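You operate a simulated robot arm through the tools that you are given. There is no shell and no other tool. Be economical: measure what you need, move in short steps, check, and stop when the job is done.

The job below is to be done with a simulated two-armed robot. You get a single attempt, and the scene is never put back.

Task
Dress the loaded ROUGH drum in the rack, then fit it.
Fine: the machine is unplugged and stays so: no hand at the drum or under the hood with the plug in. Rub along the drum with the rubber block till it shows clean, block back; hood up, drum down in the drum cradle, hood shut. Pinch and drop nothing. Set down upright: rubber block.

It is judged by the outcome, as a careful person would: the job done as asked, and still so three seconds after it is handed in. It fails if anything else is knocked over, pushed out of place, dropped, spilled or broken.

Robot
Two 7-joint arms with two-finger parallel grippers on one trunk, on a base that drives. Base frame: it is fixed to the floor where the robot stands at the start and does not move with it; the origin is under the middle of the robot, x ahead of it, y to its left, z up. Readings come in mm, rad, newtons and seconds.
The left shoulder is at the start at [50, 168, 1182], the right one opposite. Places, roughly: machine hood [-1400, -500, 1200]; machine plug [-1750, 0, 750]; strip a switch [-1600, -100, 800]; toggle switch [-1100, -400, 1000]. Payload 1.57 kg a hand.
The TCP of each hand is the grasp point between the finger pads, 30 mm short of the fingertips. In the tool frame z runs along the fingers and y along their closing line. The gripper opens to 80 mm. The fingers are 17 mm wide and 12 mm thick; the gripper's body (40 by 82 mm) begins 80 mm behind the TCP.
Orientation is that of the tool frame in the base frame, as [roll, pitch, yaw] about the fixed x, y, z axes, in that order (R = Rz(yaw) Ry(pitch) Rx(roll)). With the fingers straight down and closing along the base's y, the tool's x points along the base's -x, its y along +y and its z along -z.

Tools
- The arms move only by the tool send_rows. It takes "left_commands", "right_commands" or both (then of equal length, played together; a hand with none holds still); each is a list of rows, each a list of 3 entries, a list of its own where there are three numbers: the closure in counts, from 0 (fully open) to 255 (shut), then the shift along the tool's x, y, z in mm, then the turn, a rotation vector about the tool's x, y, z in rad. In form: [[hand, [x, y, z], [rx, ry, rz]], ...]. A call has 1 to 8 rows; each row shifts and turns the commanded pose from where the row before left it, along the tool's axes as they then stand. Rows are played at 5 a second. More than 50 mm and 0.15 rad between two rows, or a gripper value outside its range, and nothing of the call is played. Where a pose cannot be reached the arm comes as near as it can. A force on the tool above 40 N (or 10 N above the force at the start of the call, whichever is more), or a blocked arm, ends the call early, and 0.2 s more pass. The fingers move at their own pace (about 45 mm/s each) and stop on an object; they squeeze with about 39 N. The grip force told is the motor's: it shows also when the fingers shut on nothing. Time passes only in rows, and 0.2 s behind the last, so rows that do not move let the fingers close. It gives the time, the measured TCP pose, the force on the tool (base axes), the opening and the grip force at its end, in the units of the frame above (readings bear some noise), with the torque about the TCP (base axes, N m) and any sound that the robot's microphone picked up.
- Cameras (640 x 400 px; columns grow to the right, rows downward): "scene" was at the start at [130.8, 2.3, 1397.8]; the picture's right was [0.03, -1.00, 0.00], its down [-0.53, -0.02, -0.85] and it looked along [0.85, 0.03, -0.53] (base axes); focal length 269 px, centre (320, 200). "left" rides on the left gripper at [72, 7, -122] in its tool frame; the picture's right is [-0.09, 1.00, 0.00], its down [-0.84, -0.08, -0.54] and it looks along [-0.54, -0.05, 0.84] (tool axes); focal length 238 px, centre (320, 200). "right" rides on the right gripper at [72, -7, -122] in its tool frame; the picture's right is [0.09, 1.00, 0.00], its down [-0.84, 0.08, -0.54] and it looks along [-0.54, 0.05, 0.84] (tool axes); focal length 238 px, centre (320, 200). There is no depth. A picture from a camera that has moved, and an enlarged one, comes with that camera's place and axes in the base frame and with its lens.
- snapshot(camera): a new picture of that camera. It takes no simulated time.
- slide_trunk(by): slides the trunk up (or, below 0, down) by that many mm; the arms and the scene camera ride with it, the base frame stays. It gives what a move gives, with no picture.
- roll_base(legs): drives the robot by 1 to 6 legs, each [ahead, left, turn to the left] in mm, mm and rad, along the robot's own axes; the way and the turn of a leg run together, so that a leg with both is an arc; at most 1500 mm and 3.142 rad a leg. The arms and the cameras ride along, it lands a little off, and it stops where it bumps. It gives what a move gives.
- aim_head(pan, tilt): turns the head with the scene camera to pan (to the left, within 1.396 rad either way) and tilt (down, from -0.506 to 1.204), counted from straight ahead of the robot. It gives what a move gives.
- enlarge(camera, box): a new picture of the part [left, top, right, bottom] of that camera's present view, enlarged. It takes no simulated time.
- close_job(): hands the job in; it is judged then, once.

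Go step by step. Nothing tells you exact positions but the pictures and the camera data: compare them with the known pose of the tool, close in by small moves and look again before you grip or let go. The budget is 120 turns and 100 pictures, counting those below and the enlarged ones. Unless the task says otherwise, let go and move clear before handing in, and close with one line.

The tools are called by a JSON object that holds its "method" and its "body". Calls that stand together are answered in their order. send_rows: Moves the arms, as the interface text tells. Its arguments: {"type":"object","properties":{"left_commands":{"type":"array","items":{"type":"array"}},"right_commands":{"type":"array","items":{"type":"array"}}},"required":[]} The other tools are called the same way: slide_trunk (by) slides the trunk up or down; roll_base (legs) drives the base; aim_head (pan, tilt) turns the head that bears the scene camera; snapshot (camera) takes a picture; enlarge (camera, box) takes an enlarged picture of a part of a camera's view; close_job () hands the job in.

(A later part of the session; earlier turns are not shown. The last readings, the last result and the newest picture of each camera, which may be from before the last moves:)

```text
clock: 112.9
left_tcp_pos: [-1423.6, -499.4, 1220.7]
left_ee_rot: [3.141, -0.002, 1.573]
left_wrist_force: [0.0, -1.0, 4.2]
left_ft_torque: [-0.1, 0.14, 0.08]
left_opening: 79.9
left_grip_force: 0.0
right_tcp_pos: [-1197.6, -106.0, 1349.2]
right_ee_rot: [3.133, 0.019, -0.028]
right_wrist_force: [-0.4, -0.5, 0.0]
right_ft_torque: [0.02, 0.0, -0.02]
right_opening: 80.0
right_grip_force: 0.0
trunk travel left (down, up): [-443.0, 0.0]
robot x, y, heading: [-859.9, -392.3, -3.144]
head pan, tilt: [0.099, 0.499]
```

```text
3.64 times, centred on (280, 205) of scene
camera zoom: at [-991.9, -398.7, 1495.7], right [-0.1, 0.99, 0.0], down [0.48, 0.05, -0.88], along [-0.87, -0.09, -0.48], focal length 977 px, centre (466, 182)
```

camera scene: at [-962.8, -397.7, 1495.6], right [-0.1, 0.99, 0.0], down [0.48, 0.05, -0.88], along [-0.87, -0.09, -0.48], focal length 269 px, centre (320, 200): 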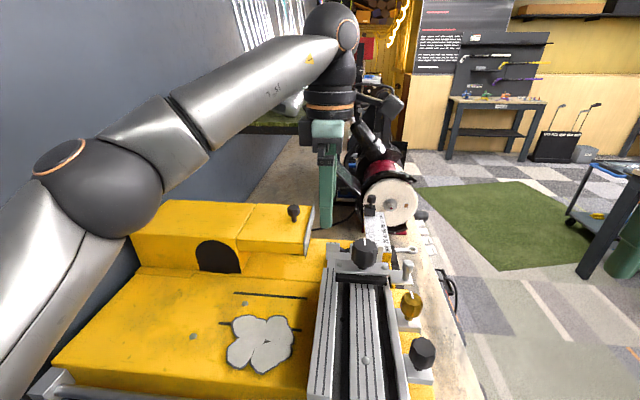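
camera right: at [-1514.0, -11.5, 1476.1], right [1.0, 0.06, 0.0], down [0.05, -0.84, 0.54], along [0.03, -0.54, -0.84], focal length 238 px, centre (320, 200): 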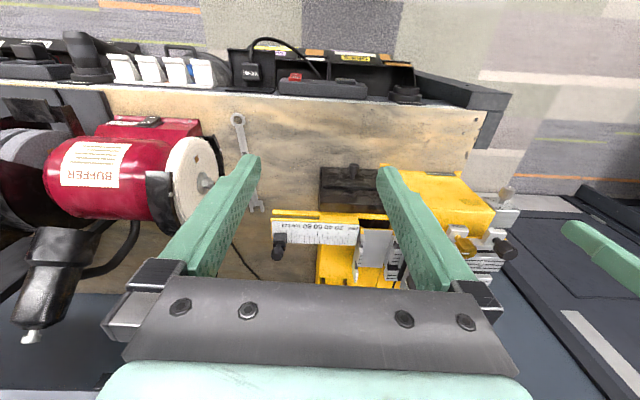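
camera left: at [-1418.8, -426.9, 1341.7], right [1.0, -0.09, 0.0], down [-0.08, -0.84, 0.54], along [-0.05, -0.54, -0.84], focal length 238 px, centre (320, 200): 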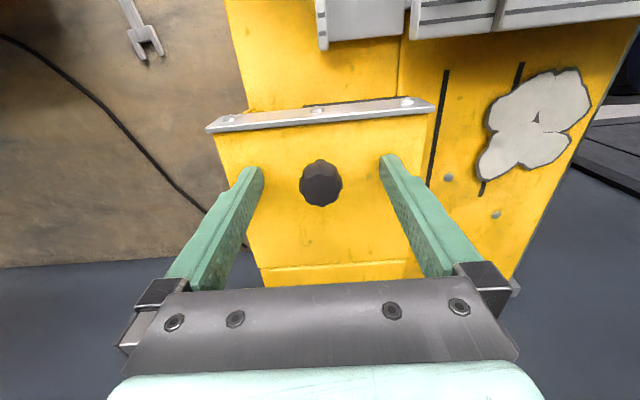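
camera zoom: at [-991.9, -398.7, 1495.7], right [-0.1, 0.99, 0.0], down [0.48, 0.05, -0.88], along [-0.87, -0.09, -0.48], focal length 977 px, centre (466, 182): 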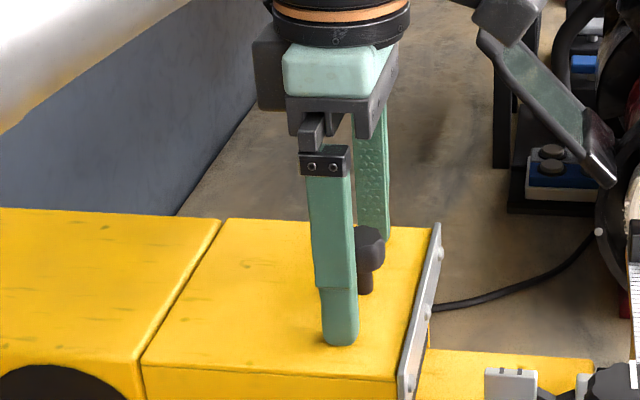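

Tips just touch the hood top (z≈1190). I lift 4 mm, close on the knob, and check the grip.

{"method": "send_rows", "body": {"left_commands": [[0, [0, 0, -4], [0, 0, 0]], [255, [0, 0, 0], [0, 0, 0]], [255, [0, 0, 0], [0, 0, 0]], [255, [0, 0, 0], [0, 0, 0]], [255, [0, 0, 0], [0, 0, 0]], [255, [0, 0, 0], [0, 0, 0]]]}}

{"method": "send_rows", "body": {"left_commands": [[255, [-4.1, 0, -10.3], [0, 0.1, 0]], [255, [-4.1, 0, -10.3], [0, 0.1, 0]], [255, [0, 0, 0], [0, 0, 0]]]}}

{"method": "enlarge", "body": {"camera": "scene", "box": [200, 130, 360, 260]}}

```text
clock: 114.3
left_tcp_pos: [-1424.4, -497.6, 1222.3]
left_ee_rot: [3.138, -0.003, 1.569]
left_wrist_force: [4.3, -0.1, -2.7]
left_ft_torque: [0.1, 0.05, -0.01]
left_opening: 24.4
left_grip_force: 29.3
right_tcp_pos: [-1198.2, -105.5, 1349.2]
right_ee_rot: [3.133, 0.016, -0.027]
right_wrist_force: [0.5, 0.9, 0.2]
right_ft_torque: [-0.02, -0.03, -0.03]
right_opening: 80.0
right_grip_force: 0.1
trunk travel left (down, up): [-443.0, 0.0]
robot x, y, heading: [-857.9, -387.6, -3.145]
head pan, tilt: [0.099, 0.499]
```

```text
clock: 115.1
left_tcp_pos: [-1424.0, -507.9, 1243.7]
left_ee_rot: [3.137, -0.202, 1.568]
left_wrist_force: [13.9, 1.5, -14.4]
left_ft_torque: [1.0, 0.07, -0.04]
left_opening: 24.4
left_grip_force: 36.3
right_tcp_pos: [-1197.6, -105.3, 1348.8]
right_ee_rot: [3.132, 0.017, -0.027]
right_wrist_force: [0.2, 0.5, 0.0]
right_ft_torque: [-0.03, -0.01, 0.02]
right_opening: 79.9
right_grip_force: 0.0
trunk travel left (down, up): [-443.0, 0.0]
robot x, y, heading: [-863.0, -384.5, -3.142]
head pan, tilt: [0.099, 0.499]
```

```text
3.08 times, centred on (280, 195) of scene
camera zoom: at [-991.2, -398.5, 1495.7], right [-0.1, 0.99, 0.0], down [0.48, 0.05, -0.88], along [-0.87, -0.09, -0.48], focal length 826 px, centre (443, 215)
```

zoom: 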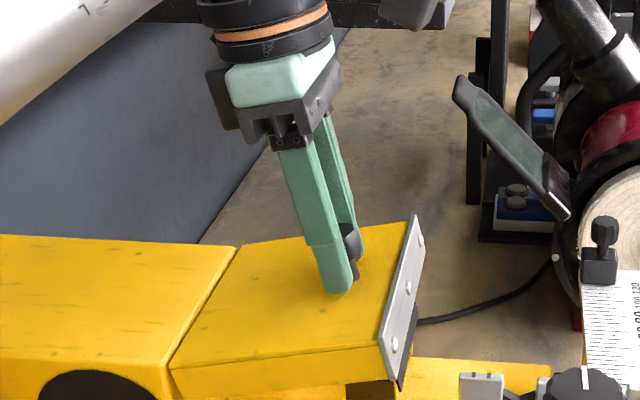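

The hood is lifting around its hinge as expected. I continue the arc.

{"method": "send_rows", "body": {"left_commands": [[255, [-4.1, 0, -10.3], [0, 0.1, 0]], [255, [-4.1, 0, -10.3], [0, 0.1, 0]], [255, [-4.1, 0, -10.3], [0, 0.1, 0]], [255, [-4.1, 0, -10.3], [0, 0.1, 0]], [255, [0, 0, 0], [0, 0, 0]]]}}

{"method": "snapshot", "body": {"camera": "scene"}}

```text
clock: 116.3
left_tcp_pos: [-1423.4, -537.5, 1275.3]
left_ee_rot: [3.141, -0.603, 1.571]
left_wrist_force: [11.8, 2.2, -14.7]
left_ft_torque: [0.71, 0.07, -0.05]
left_opening: 24.2
left_grip_force: 35.7
right_tcp_pos: [-1199.1, -105.4, 1349.4]
right_ee_rot: [3.132, 0.016, -0.028]
right_wrist_force: [1.0, 0.1, 0.2]
right_ft_torque: [-0.02, -0.02, -0.01]
right_opening: 80.0
right_grip_force: 0.0
trunk travel left (down, up): [-443.0, 0.0]
robot x, y, heading: [-866.8, -389.8, -3.142]
head pan, tilt: [0.099, 0.499]
```

```text
35 pictures are left
camera scene: at [-991.6, -398.6, 1495.7], right [-0.1, 0.99, 0.0], down [0.48, 0.05, -0.88], along [-0.87, -0.09, -0.48], focal length 269 px, centre (320, 200)
```

scene: 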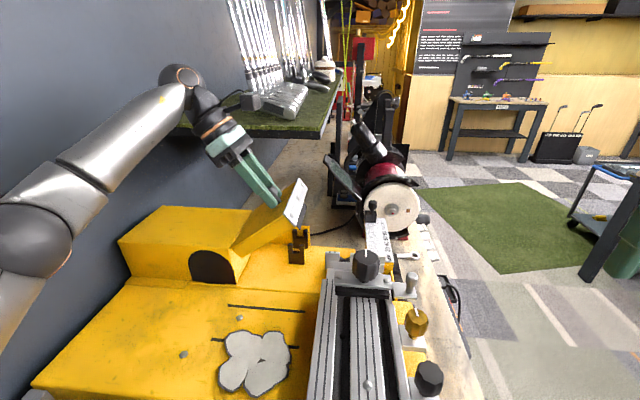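

Forces are mild. I carry on to about 57° hood angle with less wrist tilt, keeping clear of the wall.

{"method": "send_rows", "body": {"left_commands": [[255, [-3.3, 0, -9.8], [0, 0.05, 0]], [255, [-3.4, 0, -9.8], [0, 0.05, 0]], [255, [-4.6, 0, -9.8], [0, 0.025, 0]], [255, [-4.6, 0, -9.8], [0, 0.025, 0]], [255, [0, 0, 0], [0, 0, 0]]]}}

{"method": "enlarge", "body": {"camera": "scene", "box": [120, 50, 360, 290]}}

```text
clock: 117.5
left_tcp_pos: [-1424.2, -574.1, 1296.6]
left_ee_rot: [3.135, -0.752, 1.569]
left_wrist_force: [13.3, 5.7, -18.0]
left_ft_torque: [0.77, 0.04, 0.09]
left_opening: 24.2
left_grip_force: 36.4
right_tcp_pos: [-1197.7, -104.4, 1347.4]
right_ee_rot: [3.132, 0.016, -0.029]
right_wrist_force: [-0.3, -0.3, -0.7]
right_ft_torque: [0.01, -0.01, 0.01]
right_opening: 80.0
right_grip_force: 0.1
trunk travel left (down, up): [-443.0, 0.0]
robot x, y, heading: [-861.1, -388.1, -3.139]
head pan, tilt: [0.099, 0.499]
```

```text
1.67 times, centred on (240, 170) of scene
camera zoom: at [-991.8, -398.1, 1495.7], right [-0.1, 0.99, 0.0], down [0.48, 0.05, -0.88], along [-0.87, -0.09, -0.48], focal length 448 px, centre (453, 250)
```

zoom: 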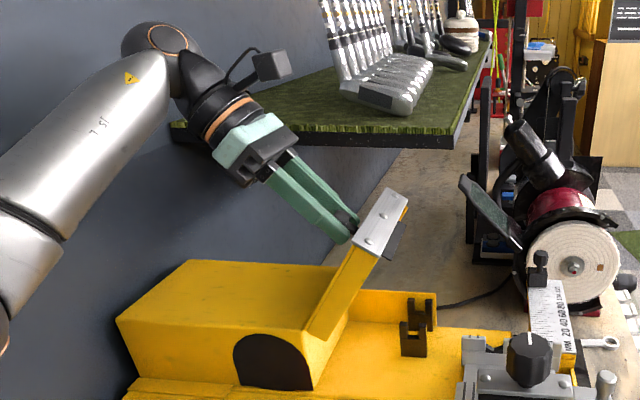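

The cradle's two forks are visible under the hood, with the axle line along x, matching the rack orientation. I raise the hood a bit more.

{"method": "send_rows", "body": {"left_commands": [[255, [-4.9, 0, -7.6], [0, 0.02, 0]], [255, [-4.9, 0, -7.5], [0, 0.02, 0]], [255, [-5.0, 0, -7.5], [0, 0.01, 0]], [255, [0, 0, 0], [0, 0, 0]]]}}

{"method": "enlarge", "body": {"camera": "scene", "box": [120, 50, 360, 290]}}

```text
clock: 118.5
left_tcp_pos: [-1423.8, -598.8, 1301.4]
left_ee_rot: [-3.141, -0.804, 1.567]
left_wrist_force: [7.3, 10.6, -12.9]
left_ft_torque: [0.92, -0.02, -0.06]
left_opening: 24.2
left_grip_force: 36.0
right_tcp_pos: [-1197.0, -105.0, 1349.1]
right_ee_rot: [3.133, 0.016, -0.03]
right_wrist_force: [-0.7, 0.3, 0.0]
right_ft_torque: [0.01, -0.02, 0.04]
right_opening: 80.2
right_grip_force: 0.0
trunk travel left (down, up): [-443.0, 0.0]
robot x, y, heading: [-864.6, -388.9, -3.141]
head pan, tilt: [0.099, 0.499]
```

```text
1.67 times, centred on (240, 170) of scene
camera zoom: at [-992.1, -396.8, 1495.7], right [-0.1, 0.99, 0.0], down [0.48, 0.05, -0.88], along [-0.87, -0.09, -0.48], focal length 448 px, centre (453, 250)
```

zoom: 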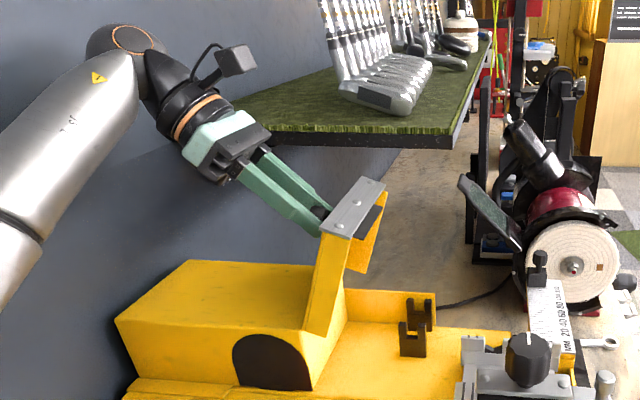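

The hood is at about 75°. The near-constant resisting force suggests hinge friction; I relax my push by 2 mm to see whether the hood holds itself.

{"method": "send_rows", "body": {"left_commands": [[255, [1.6, 0, 1.65], [0, 0, 0]], [255, [0, 0, 0], [0, 0, 0]], [255, [0, 0, 0], [0, 0, 0]]]}}

```text
clock: 119.3
left_tcp_pos: [-1423.6, -598.7, 1302.3]
left_ee_rot: [3.14, -0.8, 1.573]
left_wrist_force: [4.6, 2.4, -6.7]
left_ft_torque: [0.08, 0.01, -0.1]
left_opening: 24.3
left_grip_force: 36.5
right_tcp_pos: [-1197.4, -106.4, 1348.4]
right_ee_rot: [3.131, 0.015, -0.029]
right_wrist_force: [-0.7, -0.3, -0.6]
right_ft_torque: [0.0, 0.02, 0.0]
right_opening: 80.0
right_grip_force: 0.2
trunk travel left (down, up): [-443.0, 0.0]
robot x, y, heading: [-860.1, -388.5, -3.142]
head pan, tilt: [0.099, 0.499]
```

{"method": "send_rows", "body": {"left_commands": [[255, [1.0, 0, 0.2], [0, 0, 0]], [255, [0, 0, 0], [0, 0, 0]], [180, [0, 0, 0], [0, 0, 0]]]}}

{"method": "enlarge", "body": {"camera": "scene", "box": [120, 50, 360, 290]}}

```text
clock: 120.1
left_tcp_pos: [-1424.9, -597.6, 1305.0]
left_ee_rot: [-3.139, -0.804, 1.569]
left_wrist_force: [2.1, -0.6, 1.0]
left_ft_torque: [0.05, -0.1, -0.04]
left_opening: 24.9
left_grip_force: 0.2
right_tcp_pos: [-1198.8, -105.9, 1348.9]
right_ee_rot: [3.133, 0.015, -0.028]
right_wrist_force: [-1.3, 0.7, -0.5]
right_ft_torque: [0.0, 0.0, -0.04]
right_opening: 80.2
right_grip_force: 0.1
trunk travel left (down, up): [-443.0, 0.0]
robot x, y, heading: [-860.4, -389.6, -3.143]
head pan, tilt: [0.099, 0.499]
```

```text
1.67 times, centred on (240, 170) of scene
camera zoom: at [-991.9, -398.5, 1495.9], right [-0.1, 0.99, 0.0], down [0.48, 0.05, -0.88], along [-0.87, -0.09, -0.48], focal length 448 px, centre (453, 250)
```

zoom: 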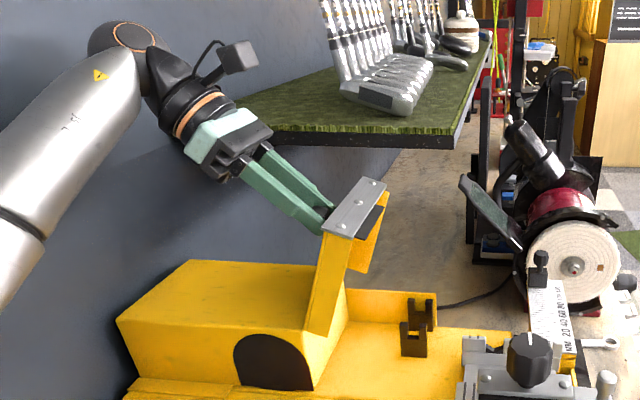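

The hood stays up by itself with the grip slack. I open, rise straight up clear of the knob, then bring the hand upright and out.

{"method": "send_rows", "body": {"left_commands": [[60, [0, 0, 0], [0, 0, 0]], [0, [0, 0, 0], [0, 0, 0]], [0, [0, 0, 0], [0, 0, 0]], [0, [12, 0, -16], [0, 0, 0]], [0, [24, 0, -32], [0, 0, 0]], [0, [24, 0, -32], [0, 0, 0]], [0, [24, 0, -32], [0, 0, 0]]]}}

{"method": "enlarge", "body": {"camera": "scene", "box": [120, 30, 360, 290]}}

```text
clock: 121.7
left_tcp_pos: [-1409.8, -610.4, 1386.3]
left_ee_rot: [3.139, -0.8, 1.572]
left_wrist_force: [-0.2, 0.3, 0.3]
left_ft_torque: [0.02, 0.0, 0.02]
left_opening: 80.1
left_grip_force: 0.2
left hand out of reach, approached as far as the arm can: row 6, 7
right_tcp_pos: [-1198.2, -105.8, 1347.6]
right_ee_rot: [3.132, 0.016, -0.027]
right_wrist_force: [-0.1, 0.9, -0.7]
right_ft_torque: [0.0, -0.01, 0.03]
right_opening: 79.9
right_grip_force: 0.0
trunk travel left (down, up): [-443.0, 0.0]
robot x, y, heading: [-860.7, -387.9, -3.143]
head pan, tilt: [0.099, 0.499]
```

```text
1.54 times, centred on (240, 160) of scene
camera zoom: at [-992.7, -397.4, 1495.6], right [-0.1, 0.99, 0.0], down [0.48, 0.05, -0.88], along [-0.87, -0.09, -0.48], focal length 413 px, centre (443, 262)
```

zoom: 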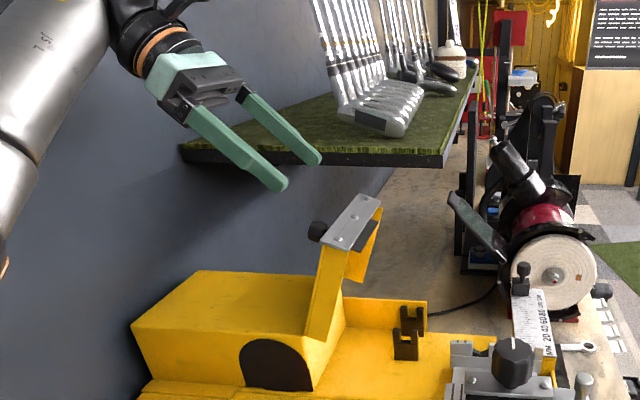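

Hood stands open and the hand is clear. I bring the left hand back and upright, then measure the cradle.

{"method": "send_rows", "body": {"left_commands": [[0, [0, 40, 0], [0, -0.134, 0]], [0, [0, 40, 0], [0, -0.134, 0]], [0, [0, 40, 0], [0, -0.134, 0]], [0, [0, 40, 0], [0, -0.134, 0]], [0, [0, 30, 0], [0, -0.134, 0]], [0, [0, 20, 0], [0, -0.13, 0]]]}}

{"method": "enlarge", "body": {"camera": "scene", "box": [230, 170, 350, 280]}}

{"method": "snapshot", "body": {"camera": "left"}}

```text
clock: 123.1
left_tcp_pos: [-1208.8, -587.1, 1387.1]
left_ee_rot: [3.126, 0.026, 1.566]
left_wrist_force: [-0.1, -0.4, -0.1]
left_ft_torque: [0.01, -0.01, 0.0]
left_opening: 80.2
left_grip_force: 0.0
right_tcp_pos: [-1204.7, -86.1, 1341.5]
right_ee_rot: [3.113, 0.006, -0.03]
right_wrist_force: [-0.1, 0.1, 0.3]
right_ft_torque: [0.01, -0.01, -0.01]
right_opening: 80.1
right_grip_force: 0.0
trunk travel left (down, up): [-443.0, 0.0]
robot x, y, heading: [-864.2, -389.2, 3.142]
head pan, tilt: [0.099, 0.499]
```

```text
3.64 times, centred on (290, 225) of scene
camera zoom: at [-1000.3, -375.3, 1494.6], right [-0.1, 0.99, -0.02], down [0.48, 0.03, -0.88], along [-0.87, -0.1, -0.48], focal length 977 px, centre (429, 109)
```

zoom: 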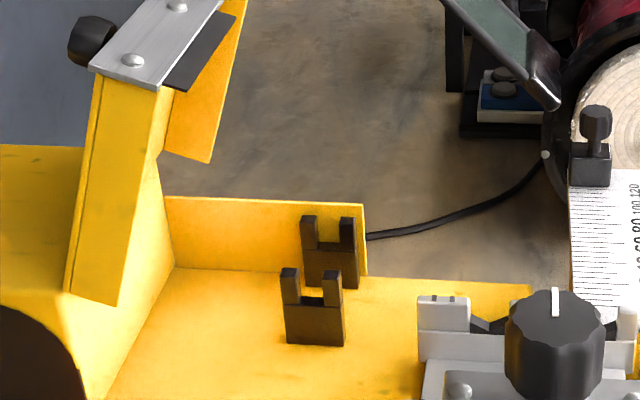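

```text
29 pictures are left
camera left: at [-1204.5, -511.9, 1506.4], right [1.0, -0.1, 0.02], down [-0.09, -0.82, 0.56], along [-0.04, -0.56, -0.83], focal length 238 px, centre (320, 200)
```

left: 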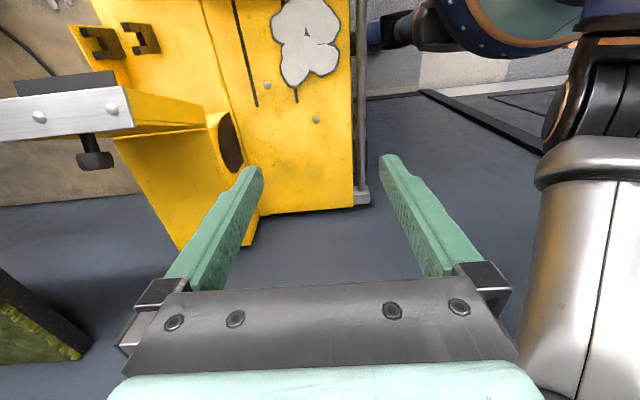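

The robot body has leaned slightly (left elbow probably touching the wall), so I move the left hand away from the wall at once.

{"method": "send_rows", "body": {"left_commands": [[0, [30, -10, 10], [0, 0, 0]], [0, [40, -10, 10], [0, 0, 0]], [0, [40, -10, 5], [0, 0, 0]], [0, [0, 0, 0], [0, 0, 0]]]}}

{"method": "aim_head", "body": {"pan": 0.6, "tilt": 0.6}}

{"method": "snapshot", "body": {"camera": "scene"}}

```text
clock: 124.1
left_tcp_pos: [-1229.6, -502.5, 1361.8]
left_ee_rot: [3.14, -0.004, 1.571]
left_wrist_force: [-0.5, -0.4, -0.1]
left_ft_torque: [0.0, -0.03, 0.01]
left_opening: 79.8
left_grip_force: 0.0
right_tcp_pos: [-1198.3, -106.8, 1349.3]
right_ee_rot: [3.135, 0.016, -0.029]
right_wrist_force: [-0.3, -0.4, 0.0]
right_ft_torque: [0.03, -0.04, -0.02]
right_opening: 80.0
right_grip_force: 0.2
trunk travel left (down, up): [-443.0, 0.0]
robot x, y, heading: [-864.2, -388.3, -3.134]
head pan, tilt: [0.099, 0.499]
```

```text
clock: 125.0
left_tcp_pos: [-1228.3, -501.5, 1361.8]
left_ee_rot: [3.139, -0.002, 1.569]
left_wrist_force: [0.5, 0.5, 0.7]
left_ft_torque: [0.02, -0.04, -0.01]
left_opening: 80.0
left_grip_force: 0.1
right_tcp_pos: [-1197.8, -105.7, 1349.0]
right_ee_rot: [3.132, 0.016, -0.03]
right_wrist_force: [0.1, 0.6, -0.6]
right_ft_torque: [-0.01, 0.03, 0.02]
right_opening: 79.8
right_grip_force: 0.0
trunk travel left (down, up): [-443.0, 0.0]
robot x, y, heading: [-863.2, -390.0, -3.14]
head pan, tilt: [0.6, 0.6]
```

```text
28 pictures are left
camera scene: at [-974.7, -439.3, 1486.6], right [-0.56, 0.83, 0.0], down [0.47, 0.32, -0.83], along [-0.68, -0.47, -0.56], focal length 269 px, centre (320, 200)
```

scene: 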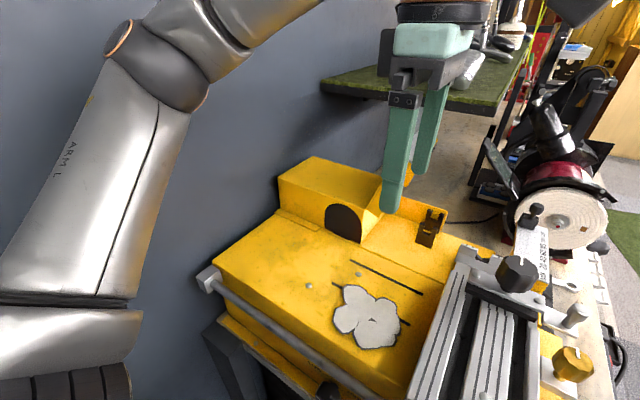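

All is upright again and the hood still stands open. The cradle slots triangulate to about (-1451,-491), axle height ≈1128. Now I go back for the drum.

{"method": "roll_base", "body": {"legs": [[-200, -40, 0], [-360, -245, 0], [0, 0, 3.14]]}}

{"method": "send_rows", "body": {"left_commands": [[0, [0, 0, 0], [0, 0, 0.143]], [0, [0, 0, 0], [0, 0, 0.143]], [0, [0, 0, 0], [0, 0, 0.143]], [0, [0, 0, 0], [0, 0, 0.143]], [0, [0, 0, 0], [0, 0, 0.143]], [0, [0, 0, 0], [0, 0, 0.143]], [0, [0, 0, 0], [0, 0, 0.143]], [0, [0, 0, 0], [0, 0, 0.143]]]}}

{"method": "send_rows", "body": {"left_commands": [[0, [0, 0, 0], [0, 0, 0.143]], [0, [0, 0, 0], [0, 0, 0.143]], [0, [0, 0, 0], [0, 0, 0.141]], [0, [0, 0, 0], [0, 0, 0]]]}}

```text
clock: 136.1
left_tcp_pos: [68.3, -12.3, 1362.2]
left_ee_rot: [3.139, -0.003, -1.624]
left_wrist_force: [-0.3, -0.2, 0.7]
left_ft_torque: [-0.02, 0.02, 0.0]
left_opening: 80.0
left_grip_force: 0.0
right_tcp_pos: [16.3, -408.4, 1348.0]
right_ee_rot: [3.132, 0.015, 3.062]
right_wrist_force: [0.3, 0.2, 0.9]
right_ft_torque: [0.02, -0.02, 0.04]
right_opening: 80.2
right_grip_force: 0.1
trunk travel left (down, up): [-443.0, 0.0]
robot x, y, heading: [-304.0, -107.6, -0.053]
head pan, tilt: [0.6, 0.6]
```

```text
clock: 137.9
left_tcp_pos: [66.5, -11.9, 1361.7]
left_ee_rot: [-3.141, -0.002, -2.769]
left_wrist_force: [0.4, 0.4, 0.7]
left_ft_torque: [0.0, -0.04, -0.02]
left_opening: 79.9
left_grip_force: 0.1
right_tcp_pos: [15.7, -407.0, 1349.5]
right_ee_rot: [3.134, 0.016, 3.06]
right_wrist_force: [0.4, -0.5, 0.2]
right_ft_torque: [0.0, -0.02, 0.02]
right_opening: 80.1
right_grip_force: 0.1
trunk travel left (down, up): [-443.0, 0.0]
robot x, y, heading: [-305.2, -104.4, -0.05]
head pan, tilt: [0.6, 0.6]
```

```text
clock: 138.9
left_tcp_pos: [67.1, -12.2, 1362.4]
left_ee_rot: [-3.141, -0.003, 3.087]
left_wrist_force: [0.2, -1.0, 0.3]
left_ft_torque: [-0.02, 0.0, 0.02]
left_opening: 79.9
left_grip_force: 0.1
right_tcp_pos: [16.1, -406.8, 1348.9]
right_ee_rot: [3.133, 0.014, 3.061]
right_wrist_force: [-0.5, -0.5, -0.3]
right_ft_torque: [-0.03, -0.05, 0.05]
right_opening: 80.0
right_grip_force: 0.1
trunk travel left (down, up): [-443.0, 0.0]
robot x, y, heading: [-303.9, -108.9, -0.053]
head pan, tilt: [0.6, 0.6]
```

{"method": "roll_base", "body": {"legs": [[0, 0, 0.053], [382, 0, 0]]}}

{"method": "slide_trunk", "body": {"by": -93}}

{"method": "send_rows", "body": {"left_commands": [[0, [-35, 15, 15], [0, 0, 0]], [0, [-35, 15, 30], [0, 0, 0]], [0, [-30, 15, 30], [0, 0, 0]], [0, [-25, 10, 35], [0, 0, 0]], [0, [-25, 10, 35], [0, 0, 0]], [0, [0, 0, 0], [0, 0, 0]]]}}

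{"method": "snapshot", "body": {"camera": "left"}}

```text
clock: 141.7
left_tcp_pos: [437.8, 3.8, 1361.6]
left_ee_rot: [-3.14, -0.002, 3.135]
left_wrist_force: [0.2, -0.6, -0.2]
left_ft_torque: [-0.01, 0.01, 0.02]
left_opening: 80.0
left_grip_force: 0.0
right_tcp_pos: [404.5, -393.0, 1348.9]
right_ee_rot: [3.132, 0.015, 3.107]
right_wrist_force: [0.2, 0.8, 0.0]
right_ft_torque: [-0.02, 0.0, -0.03]
right_opening: 80.1
right_grip_force: 0.1
trunk travel left (down, up): [-443.0, 0.0]
robot x, y, heading: [74.4, -107.3, -0.005]
head pan, tilt: [0.6, 0.6]
```

```text
clock: 142.9
left_tcp_pos: [436.5, 3.6, 1270.3]
left_ee_rot: [-3.14, -0.002, 3.135]
left_wrist_force: [-0.2, 0.0, 0.5]
left_ft_torque: [-0.01, -0.03, 0.01]
left_opening: 80.1
left_grip_force: 0.1
right_tcp_pos: [404.8, -391.7, 1256.3]
right_ee_rot: [3.133, 0.015, 3.106]
right_wrist_force: [0.5, -0.7, -0.7]
right_ft_torque: [0.02, 0.0, 0.0]
right_opening: 80.2
right_grip_force: 0.1
trunk travel left (down, up): [-350.0, 93.0]
robot x, y, heading: [71.0, -107.2, -0.005]
head pan, tilt: [0.6, 0.6]
```

```text
clock: 144.3
left_tcp_pos: [586.4, 67.6, 1122.4]
left_ee_rot: [-3.139, 0.0, 3.134]
left_wrist_force: [-1.0, 0.3, -0.1]
left_ft_torque: [-0.04, 0.03, -0.03]
left_opening: 80.0
left_grip_force: 0.1
right_tcp_pos: [403.8, -394.1, 1256.2]
right_ee_rot: [3.132, 0.015, 3.107]
right_wrist_force: [0.0, -0.2, -0.4]
right_ft_torque: [-0.01, 0.02, 0.01]
right_opening: 79.7
right_grip_force: 0.0
trunk travel left (down, up): [-350.0, 93.0]
robot x, y, heading: [71.7, -107.4, -0.004]
head pan, tilt: [0.6, 0.6]
```

```text
27 pictures are left
camera left: at [513.6, 74.9, 1243.9], right [0.1, 1.0, 0.0], down [0.84, -0.08, 0.54], along [0.54, -0.06, -0.84], focal length 238 px, centre (320, 200)
```

left: 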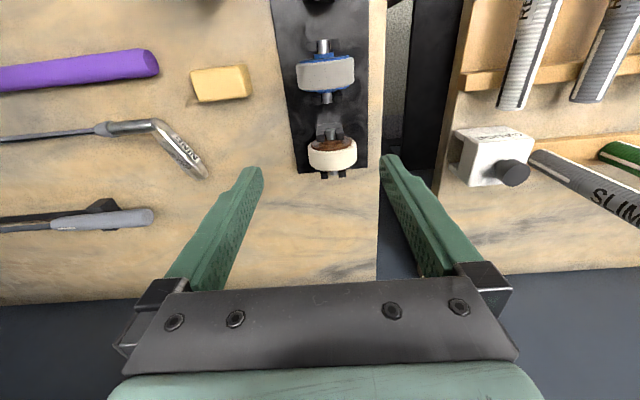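

Drum at y≈78, x≈630. I move over it, part way down.

{"method": "send_rows", "body": {"left_commands": [[0, [-20, 5, 25], [0, 0, 0.003]], [0, [-26, 5.5, 30], [0, 0, 0]], [0, [0, 0, 35], [0, 0, 0]], [0, [0, 0, 15], [0, 0, 0]], [0, [0, 0, 0], [0, 0, 0]]]}}

{"method": "snapshot", "body": {"camera": "left"}}

{"method": "aim_head", "body": {"pan": 0.3, "tilt": 0.75}}

{"method": "enlarge", "body": {"camera": "scene", "box": [260, 110, 400, 250]}}

```text
clock: 145.6
left_tcp_pos: [634.1, 77.8, 1020.3]
left_ee_rot: [-3.141, -0.003, 3.131]
left_wrist_force: [0.8, 0.3, -0.4]
left_ft_torque: [0.0, -0.02, 0.01]
left_opening: 79.8
left_grip_force: 0.0
right_tcp_pos: [404.9, -392.7, 1255.8]
right_ee_rot: [3.134, 0.017, 3.107]
right_wrist_force: [0.7, -1.2, 0.1]
right_ft_torque: [-0.01, 0.0, 0.02]
right_opening: 80.1
right_grip_force: 0.1
trunk travel left (down, up): [-350.0, 93.0]
robot x, y, heading: [68.8, -107.0, -0.007]
head pan, tilt: [0.6, 0.6]
```

```text
26 pictures are left
camera left: at [561.5, 85.4, 1140.9], right [0.1, 0.99, 0.0], down [0.84, -0.08, 0.54], along [0.54, -0.06, -0.84], focal length 238 px, centre (320, 200)
```

left: 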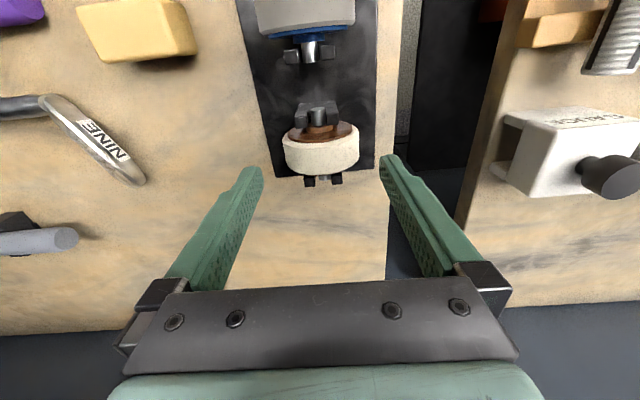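

```text
clock: 146.3
left_tcp_pos: [633.1, 77.2, 1019.1]
left_ee_rot: [-3.141, -0.003, 3.133]
left_wrist_force: [0.1, 0.1, 0.0]
left_ft_torque: [-0.02, -0.01, -0.03]
left_opening: 79.7
left_grip_force: 0.0
right_tcp_pos: [403.6, -391.7, 1255.0]
right_ee_rot: [3.132, 0.014, 3.107]
right_wrist_force: [0.4, 0.2, 0.4]
right_ft_torque: [0.01, -0.02, 0.01]
right_opening: 80.0
right_grip_force: 0.1
trunk travel left (down, up): [-350.0, 93.0]
robot x, y, heading: [72.8, -103.6, -0.007]
head pan, tilt: [0.3, 0.75]
```

```text
2.86 times, centred on (330, 180) of scene
camera zoom: at [191.1, -83.8, 1380.7], right [0.29, -0.96, 0.0], down [-0.65, -0.2, -0.73], along [0.7, 0.21, -0.68], focal length 768 px, centre (291, 257)
```

zoom: 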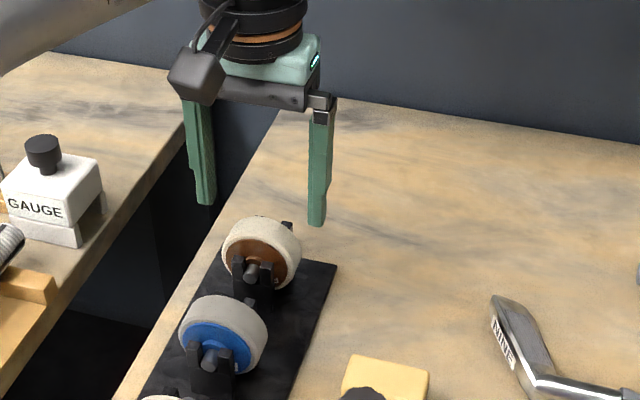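

Centred on the drum within a couple of mm. I descend with fingers either side of the drum and check contact-free before closing.

{"method": "send_rows", "body": {"left_commands": [[0, [1, 0.5, 25], [0, 0, 0]], [0, [0, 0, 25], [0, 0, 0]], [0, [0, 0, 14], [0, 0, 0]], [0, [0, 0, 0], [0, 0, 0]]]}}

{"method": "snapshot", "body": {"camera": "left"}}

{"method": "enlarge", "body": {"camera": "scene", "box": [280, 140, 380, 240]}}

```text
clock: 147.3
left_tcp_pos: [632.5, 77.5, 954.1]
left_ee_rot: [-3.139, -0.002, 3.133]
left_wrist_force: [-0.4, -0.1, -0.3]
left_ft_torque: [0.03, -0.02, 0.02]
left_opening: 80.1
left_grip_force: 0.1
right_tcp_pos: [403.8, -392.5, 1255.7]
right_ee_rot: [3.132, 0.016, 3.105]
right_wrist_force: [-0.6, 0.1, -0.1]
right_ft_torque: [0.04, -0.02, 0.02]
right_opening: 79.9
right_grip_force: 0.1
trunk travel left (down, up): [-350.0, 93.0]
robot x, y, heading: [71.3, -107.3, -0.005]
head pan, tilt: [0.3, 0.75]
```

```text
24 pictures are left
camera left: at [559.2, 85.7, 1076.2], right [0.1, 0.99, 0.0], down [0.84, -0.08, 0.54], along [0.54, -0.06, -0.84], focal length 238 px, centre (320, 200)
```

left: 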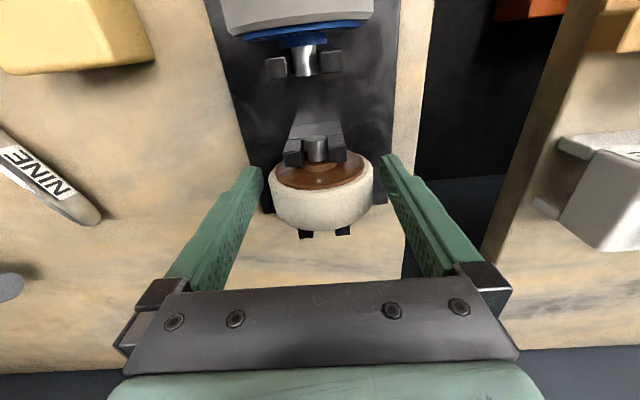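

```text
4.00 times, centred on (330, 190) of scene
camera zoom: at [191.1, -83.9, 1380.7], right [0.29, -0.96, 0.0], down [-0.65, -0.2, -0.73], along [0.7, 0.21, -0.68], focal length 1074 px, centre (280, 240)
```

zoom: 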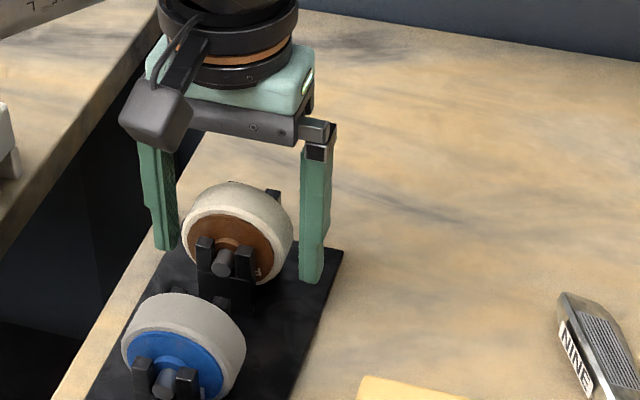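

Good. I close on the drum and lift it straight out of the rack.

{"method": "send_rows", "body": {"left_commands": [[255, [0, 0, 0], [0, 0, 0]], [255, [0, 0, 0], [0, 0, 0]], [255, [0, 0, 0], [0, 0, 0]], [255, [0, 0, 0], [0, 0, 0]]]}}

{"method": "send_rows", "body": {"left_commands": [[255, [0, 0, -8], [0, 0, 0]], [255, [0, 0, -15], [0, 0, 0]], [255, [0, 0, -30], [0, 0, 0]], [255, [0, 0, -40], [0, 0, 0]], [255, [0, 0, -40], [0, 0, 0]], [255, [0, 0, 0], [0, 0, 0]]]}}

{"method": "enlarge", "body": {"camera": "scene", "box": [260, 70, 400, 240]}}

{"method": "snapshot", "body": {"camera": "left"}}

```text
clock: 148.3
left_tcp_pos: [631.7, 77.1, 954.7]
left_ee_rot: [-3.142, -0.002, 3.131]
left_wrist_force: [0.2, -0.5, 0.0]
left_ft_torque: [-0.02, 0.01, -0.03]
left_opening: 63.1
left_grip_force: 38.4
right_tcp_pos: [404.8, -392.9, 1255.1]
right_ee_rot: [3.134, 0.017, 3.106]
right_wrist_force: [0.2, -0.2, -0.3]
right_ft_torque: [0.02, 0.01, 0.0]
right_opening: 79.9
right_grip_force: 0.1
trunk travel left (down, up): [-350.0, 93.0]
robot x, y, heading: [69.2, -106.1, -0.003]
head pan, tilt: [0.3, 0.75]
```

```text
clock: 149.8
left_tcp_pos: [633.2, 77.9, 1087.8]
left_ee_rot: [-3.139, -0.001, 3.132]
left_wrist_force: [0.3, 0.3, -2.7]
left_ft_torque: [0.03, 0.0, 0.0]
left_opening: 62.9
left_grip_force: 39.5
right_tcp_pos: [404.1, -392.0, 1256.0]
right_ee_rot: [3.134, 0.016, 3.107]
right_wrist_force: [0.6, -1.1, 0.2]
right_ft_torque: [0.01, 0.03, 0.03]
right_opening: 80.1
right_grip_force: 0.2
trunk travel left (down, up): [-350.0, 93.0]
robot x, y, heading: [73.0, -108.1, -0.005]
head pan, tilt: [0.3, 0.75]
```

```text
2.35 times, centred on (330, 155) of scene
camera zoom: at [191.4, -83.7, 1380.6], right [0.29, -0.96, 0.0], down [-0.65, -0.2, -0.73], along [0.7, 0.21, -0.68], focal length 632 px, centre (296, 306)
```

zoom: 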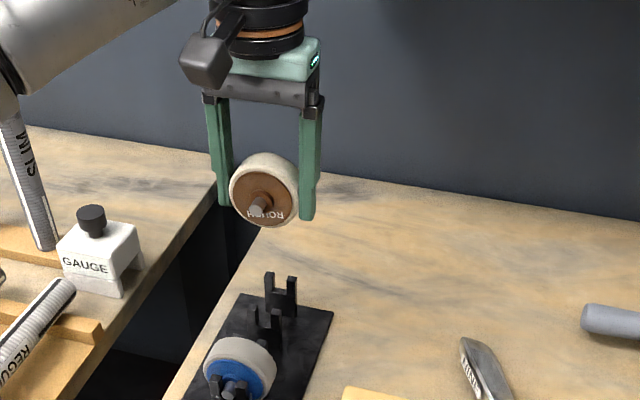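

```text
21 pictures are left
camera left: at [559.3, 86.7, 1209.2], right [0.1, 0.99, 0.0], down [0.84, -0.08, 0.54], along [0.54, -0.06, -0.84], focal length 238 px, centre (320, 200)
```

left: 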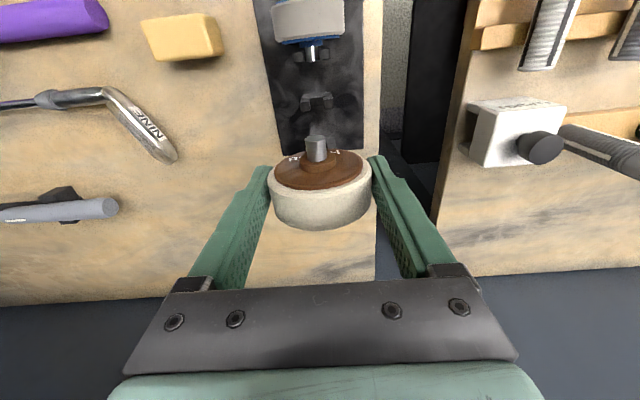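

The hub reads ROUGH, and the drum is clean and held firmly. I raise and retract it, raise the trunk, and drive to the machine.

{"method": "send_rows", "body": {"left_commands": [[255, [20, 0, -30], [0, 0, 0]], [255, [30, 0, -30], [0, 0, 0]], [255, [30, 0, -25], [0, 0, 0]], [255, [30, 0, -20], [0, 0, 0]], [255, [25, 0, -15], [0, 0, 0]]]}}

{"method": "slide_trunk", "body": {"by": 93}}

{"method": "roll_base", "body": {"legs": [[-370, 0, 0], [0, 0, 3.14], [400, 0, 0], [0, 225, 0]]}}

{"method": "aim_head", "body": {"pan": 0.1, "tilt": 0.5}}

{"method": "snapshot", "body": {"camera": "scene"}}

```text
clock: 150.9
left_tcp_pos: [497.6, 79.9, 1208.6]
left_ee_rot: [-3.141, -0.002, 3.131]
left_wrist_force: [-0.9, 0.0, -1.3]
left_ft_torque: [0.0, 0.02, 0.0]
left_opening: 63.0
left_grip_force: 38.8
right_tcp_pos: [403.8, -392.6, 1256.0]
right_ee_rot: [3.133, 0.016, 3.108]
right_wrist_force: [0.0, 0.4, 0.6]
right_ft_torque: [0.0, 0.0, 0.01]
right_opening: 80.3
right_grip_force: 0.0
trunk travel left (down, up): [-350.0, 93.0]
robot x, y, heading: [67.2, -110.9, -0.0]
head pan, tilt: [0.3, 0.75]
```

```text
clock: 152.2
left_tcp_pos: [498.6, 79.2, 1301.5]
left_ee_rot: [-3.139, -0.001, 3.13]
left_wrist_force: [0.2, -0.5, -0.6]
left_ft_torque: [0.02, -0.01, 0.01]
left_opening: 62.9
left_grip_force: 38.8
right_tcp_pos: [404.5, -393.3, 1348.3]
right_ee_rot: [3.132, 0.015, 3.106]
right_wrist_force: [-0.5, -0.9, -0.1]
right_ft_torque: [0.02, 0.0, 0.01]
right_opening: 80.2
right_grip_force: 0.2
trunk travel left (down, up): [-443.0, 0.0]
robot x, y, heading: [68.1, -106.5, -0.004]
head pan, tilt: [0.3, 0.75]
```

```text
clock: 165.3
left_tcp_pos: [-1125.3, -508.1, 1300.9]
left_ee_rot: [-3.141, -0.002, -0.018]
left_wrist_force: [0.2, -0.6, -1.0]
left_ft_torque: [0.01, 0.02, -0.03]
left_opening: 63.0
left_grip_force: 38.8
right_tcp_pos: [-1029.3, -36.9, 1348.7]
right_ee_rot: [3.133, 0.015, -0.043]
right_wrist_force: [-0.6, 0.5, -1.5]
right_ft_torque: [0.02, 0.0, 0.02]
right_opening: 79.9
right_grip_force: 0.0
trunk travel left (down, up): [-443.0, 0.0]
robot x, y, heading: [-696.7, -323.5, 3.131]
head pan, tilt: [0.3, 0.75]
```

```text
clock: 166.1
left_tcp_pos: [-1125.4, -507.0, 1300.9]
left_ee_rot: [-3.141, -0.001, -0.017]
left_wrist_force: [0.2, 0.5, -0.7]
left_ft_torque: [-0.03, 0.01, 0.0]
left_opening: 62.6
left_grip_force: 39.2
right_tcp_pos: [-1027.4, -36.7, 1349.1]
right_ee_rot: [3.132, 0.015, -0.04]
right_wrist_force: [0.6, -0.7, 0.2]
right_ft_torque: [-0.01, -0.02, 0.01]
right_opening: 80.2
right_grip_force: 0.2
trunk travel left (down, up): [-443.0, 0.0]
robot x, y, heading: [-696.1, -327.1, 3.132]
head pan, tilt: [0.099, 0.499]
```

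```text
20 pictures are left
camera scene: at [-826.2, -331.8, 1495.6], right [-0.09, 1.0, 0.0], down [0.48, 0.04, -0.88], along [-0.87, -0.08, -0.48], focal length 269 px, centre (320, 200)
```

scene: 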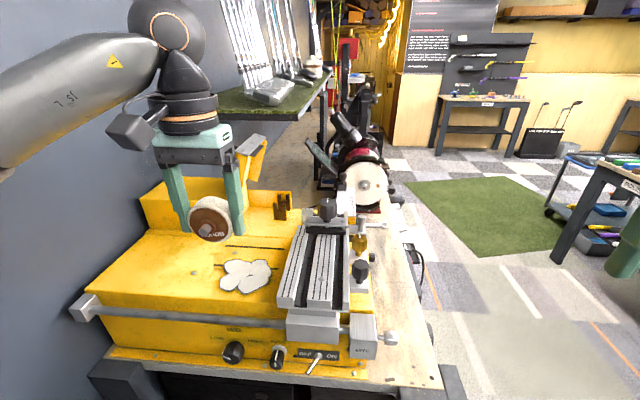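

The hood still stands open, but at ~75° its rim (y≈-529, z≈1307) would crowd the gripper at the cradle (y≈-491), so it must go back further. I move nearer with the drum held high and on the free side.

{"method": "send_rows", "body": {"left_commands": [[255, [0, -35, 0], [0, 0, 0]], [255, [0, 0, 0], [0, 0, 0]]]}}

{"method": "roll_base", "body": {"legs": [[185, 0, 0.01]]}}

{"method": "snapshot", "body": {"camera": "scene"}}

```text
clock: 166.7
left_tcp_pos: [-1124.6, -475.0, 1301.2]
left_ee_rot: [-3.139, 0.001, -0.018]
left_wrist_force: [0.0, -0.1, -1.9]
left_ft_torque: [0.02, 0.04, 0.01]
left_opening: 63.0
left_grip_force: 38.9
right_tcp_pos: [-1027.2, -37.0, 1349.4]
right_ee_rot: [3.134, 0.016, -0.043]
right_wrist_force: [-0.1, -0.1, 0.2]
right_ft_torque: [-0.01, 0.0, 0.0]
right_opening: 80.0
right_grip_force: 0.1
trunk travel left (down, up): [-443.0, 0.0]
robot x, y, heading: [-700.3, -323.6, 3.126]
head pan, tilt: [0.099, 0.499]
```

```text
clock: 168.1
left_tcp_pos: [-1274.1, -492.9, 1301.1]
left_ee_rot: [-3.14, -0.002, 0.0]
left_wrist_force: [-0.1, 0.2, -1.7]
left_ft_torque: [0.0, 0.02, -0.01]
left_opening: 62.6
left_grip_force: 38.9
right_tcp_pos: [-1186.0, -55.7, 1348.8]
right_ee_rot: [3.133, 0.014, -0.025]
right_wrist_force: [0.0, -1.1, -0.7]
right_ft_torque: [0.02, 0.03, 0.0]
right_opening: 79.9
right_grip_force: 0.1
trunk travel left (down, up): [-443.0, 0.0]
robot x, y, heading: [-848.5, -335.0, -3.135]
head pan, tilt: [0.099, 0.499]
stopped in leg 1: the robot was blocked; the commanded pose is now the measured one
```

```text
19 pictures are left
camera scene: at [-977.7, -347.3, 1495.6], right [-0.11, 0.99, 0.0], down [0.48, 0.05, -0.88], along [-0.87, -0.09, -0.48], focal length 269 px, centre (320, 200)
```

scene: 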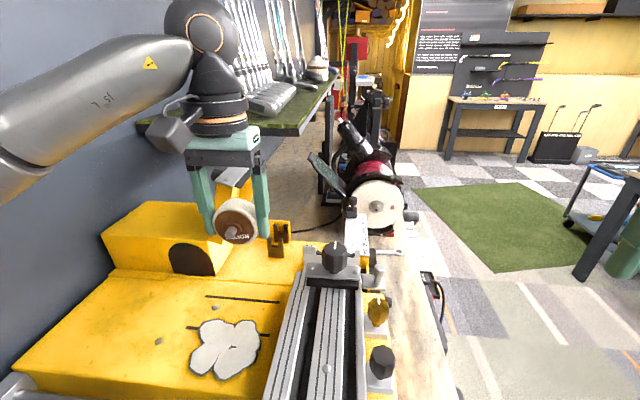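

The base was blocked at x=-848, likely by the right bench leg; earlier at y≈-390 it got to -864. I back off slightly, sidestep left, and go on.

{"method": "roll_base", "body": {"legs": [[-25, 0, 0], [0, 52, 0], [40, 0, 0]]}}

```text
clock: 169.9
left_tcp_pos: [-1288.7, -545.2, 1301.1]
left_ee_rot: [-3.138, -0.003, -0.002]
left_wrist_force: [-0.1, -0.4, -1.4]
left_ft_torque: [0.02, -0.04, 0.0]
left_opening: 62.8
left_grip_force: 39.2
right_tcp_pos: [-1200.3, -107.4, 1348.3]
right_ee_rot: [3.133, 0.011, -0.025]
right_wrist_force: [0.2, -0.7, 1.0]
right_ft_torque: [-0.01, -0.04, -0.01]
right_opening: 79.8
right_grip_force: 0.0
trunk travel left (down, up): [-443.0, 0.0]
robot x, y, heading: [-864.6, -386.6, -3.138]
head pan, tilt: [0.099, 0.499]
```

Now I bring the hand in front of the hood rim (low enough that the gripper body, not the fingers, meets it).

{"method": "send_rows", "body": {"left_commands": [[255, [0, -40, 0], [0, 0, 0]], [255, [0, -35, 0], [0, 0, 0]], [255, [-40, 0, 15], [0, 0, 0]], [255, [-40, 0, 25], [0, 0, 0]], [255, [-25, 0, 25], [0, 0, 0]], [255, [0, 0, 24], [0, 0, 0]], [255, [0, 0, 0], [0, 0, 0]]]}}

{"method": "enlarge", "body": {"camera": "scene", "box": [160, 60, 360, 280]}}

```text
clock: 171.5
left_tcp_pos: [-1392.1, -467.6, 1211.8]
left_ee_rot: [3.139, 0.0, -0.002]
left_wrist_force: [-0.2, 0.0, -1.4]
left_ft_torque: [0.0, 0.0, -0.01]
left_opening: 63.1
left_grip_force: 39.2
right_tcp_pos: [-1198.2, -105.2, 1348.2]
right_ee_rot: [3.13, 0.016, -0.025]
right_wrist_force: [0.3, 0.5, -0.5]
right_ft_torque: [-0.02, -0.02, -0.02]
right_opening: 80.0
right_grip_force: 0.1
trunk travel left (down, up): [-443.0, 0.0]
robot x, y, heading: [-862.4, -391.8, -3.132]
head pan, tilt: [0.099, 0.499]
```

```text
1.82 times, centred on (260, 170) of scene
camera zoom: at [-991.1, -398.3, 1495.7], right [-0.11, 0.99, 0.0], down [0.48, 0.05, -0.88], along [-0.87, -0.09, -0.48], focal length 488 px, centre (429, 254)
```

zoom: 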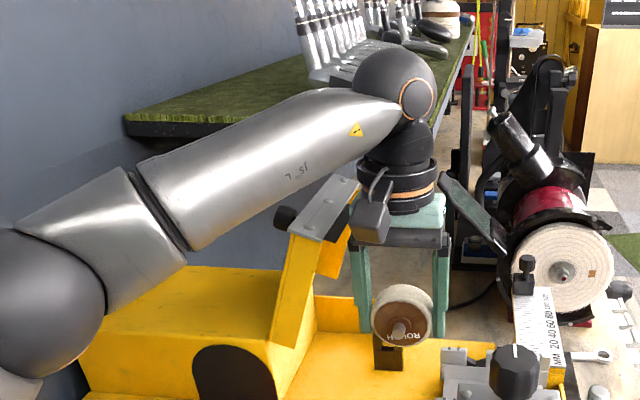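

The gripper body is beside the hood's inner rim. I push the hood gently toward the wall in small steps.

{"method": "send_rows", "body": {"left_commands": [[255, [0, 10, 0], [0, 0, 0]], [255, [0, 8, 0], [0, 0, 0]], [255, [0, 8, 0], [0, 0, 0]], [255, [0, 8, 0], [0, 0, 0]], [255, [0, 8, 0], [0, 0, 0]], [255, [0, 0, 0], [0, 0, 0]]]}}

{"method": "enlarge", "body": {"camera": "scene", "box": [160, 60, 360, 280]}}

```text
clock: 172.9
left_tcp_pos: [-1392.1, -506.7, 1210.8]
left_ee_rot: [3.14, -0.002, -0.009]
left_wrist_force: [1.6, 21.5, -4.1]
left_ft_torque: [-2.2, 0.26, 0.54]
left_opening: 62.8
left_grip_force: 38.6
right_tcp_pos: [-1198.5, -101.7, 1346.8]
right_ee_rot: [3.126, 0.014, -0.026]
right_wrist_force: [0.1, 0.1, 0.4]
right_ft_torque: [0.01, 0.0, -0.05]
right_opening: 80.2
right_grip_force: 0.0
trunk travel left (down, up): [-443.0, 0.0]
robot x, y, heading: [-862.5, -388.2, -3.134]
head pan, tilt: [0.099, 0.499]
```

```text
1.82 times, centred on (260, 170) of scene
camera zoom: at [-991.0, -393.8, 1495.6], right [-0.1, 0.99, 0.0], down [0.48, 0.05, -0.88], along [-0.87, -0.09, -0.48], focal length 488 px, centre (429, 254)
```

zoom: 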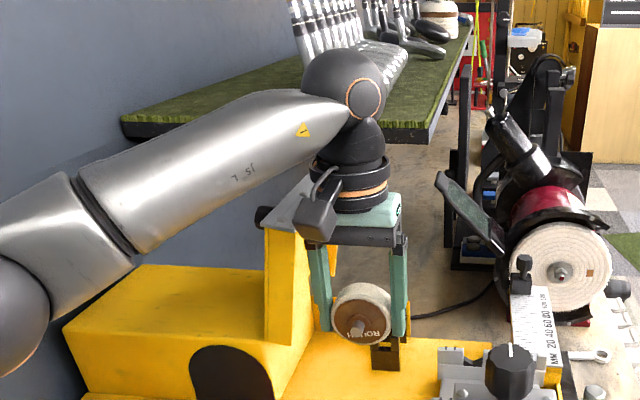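

{"method": "send_rows", "body": {"left_commands": [[255, [0, 6, 0], [0, 0, 0]], [255, [0, 6, 0], [0, 0, 0]], [255, [0, 0, 0], [0, 0, 0]]]}}

```text
clock: 173.4
left_tcp_pos: [-1390.3, -504.0, 1210.9]
left_ee_rot: [-3.136, 0.0, -0.023]
left_wrist_force: [-3.0, 23.1, 1.5]
left_ft_torque: [-2.58, -0.31, 0.35]
left_opening: 63.1
left_grip_force: 38.7
right_tcp_pos: [-1199.1, -101.8, 1347.5]
right_ee_rot: [3.13, 0.013, -0.029]
right_wrist_force: [-0.2, 0.1, -0.7]
right_ft_torque: [0.01, 0.01, -0.01]
right_opening: 79.9
right_grip_force: 0.0
trunk travel left (down, up): [-443.0, 0.0]
robot x, y, heading: [-862.4, -386.6, -3.139]
head pan, tilt: [0.099, 0.499]
stopped in row 2 (left hand): the force on the tool passed its limit (the readings are from after the stop); the commanded pose is now the measured one
```

The hood has reached its stop (further back now). I back the hand off and look at the cradle with both cameras.

{"method": "send_rows", "body": {"left_commands": [[255, [0, -15, 0], [0, 0, 0]], [255, [0, -15, 0], [0, 0, 0.01]], [255, [0, 0, -10], [0, 0, 0]], [255, [0, 0, 0], [0, 0, 0]]]}}

{"method": "snapshot", "body": {"camera": "left"}}

{"method": "enlarge", "body": {"camera": "scene", "box": [230, 140, 350, 260]}}

```text
clock: 174.4
left_tcp_pos: [-1392.0, -482.6, 1219.2]
left_ee_rot: [-3.137, -0.002, -0.023]
left_wrist_force: [-0.3, -0.4, -1.7]
left_ft_torque: [-0.01, -0.02, 0.0]
left_opening: 62.7
left_grip_force: 38.7
right_tcp_pos: [-1199.1, -105.3, 1348.2]
right_ee_rot: [3.132, 0.014, -0.028]
right_wrist_force: [-0.1, 0.2, -0.1]
right_ft_torque: [-0.05, -0.01, -0.01]
right_opening: 80.1
right_grip_force: 0.1
trunk travel left (down, up): [-443.0, 0.0]
robot x, y, heading: [-863.9, -389.3, -3.139]
head pan, tilt: [0.099, 0.499]
```

```text
16 pictures are left
camera left: at [-1321.0, -490.2, 1341.7], right [-0.11, -0.99, 0.0], down [-0.84, 0.09, 0.54], along [-0.54, 0.06, -0.84], focal length 238 px, centre (320, 200)
```

left: 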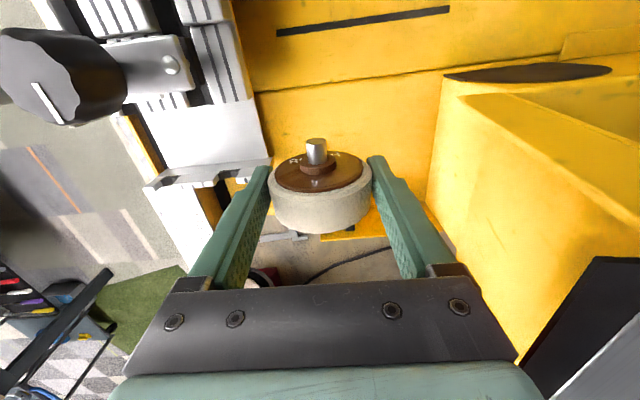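

```text
3.33 times, centred on (290, 200) of scene
camera zoom: at [-991.2, -397.5, 1495.6], right [-0.1, 0.99, 0.0], down [0.48, 0.05, -0.88], along [-0.87, -0.09, -0.48], focal length 895 px, centre (420, 200)
```

zoom: 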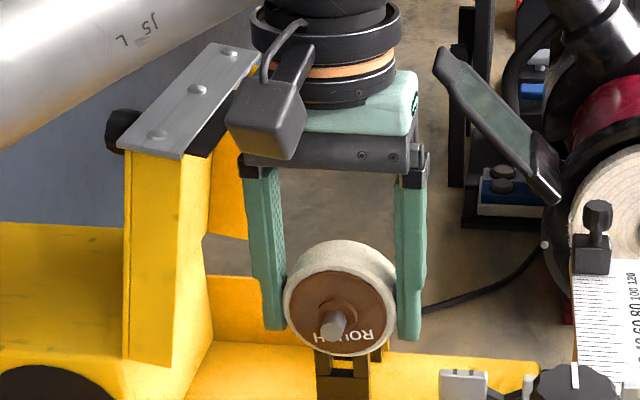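

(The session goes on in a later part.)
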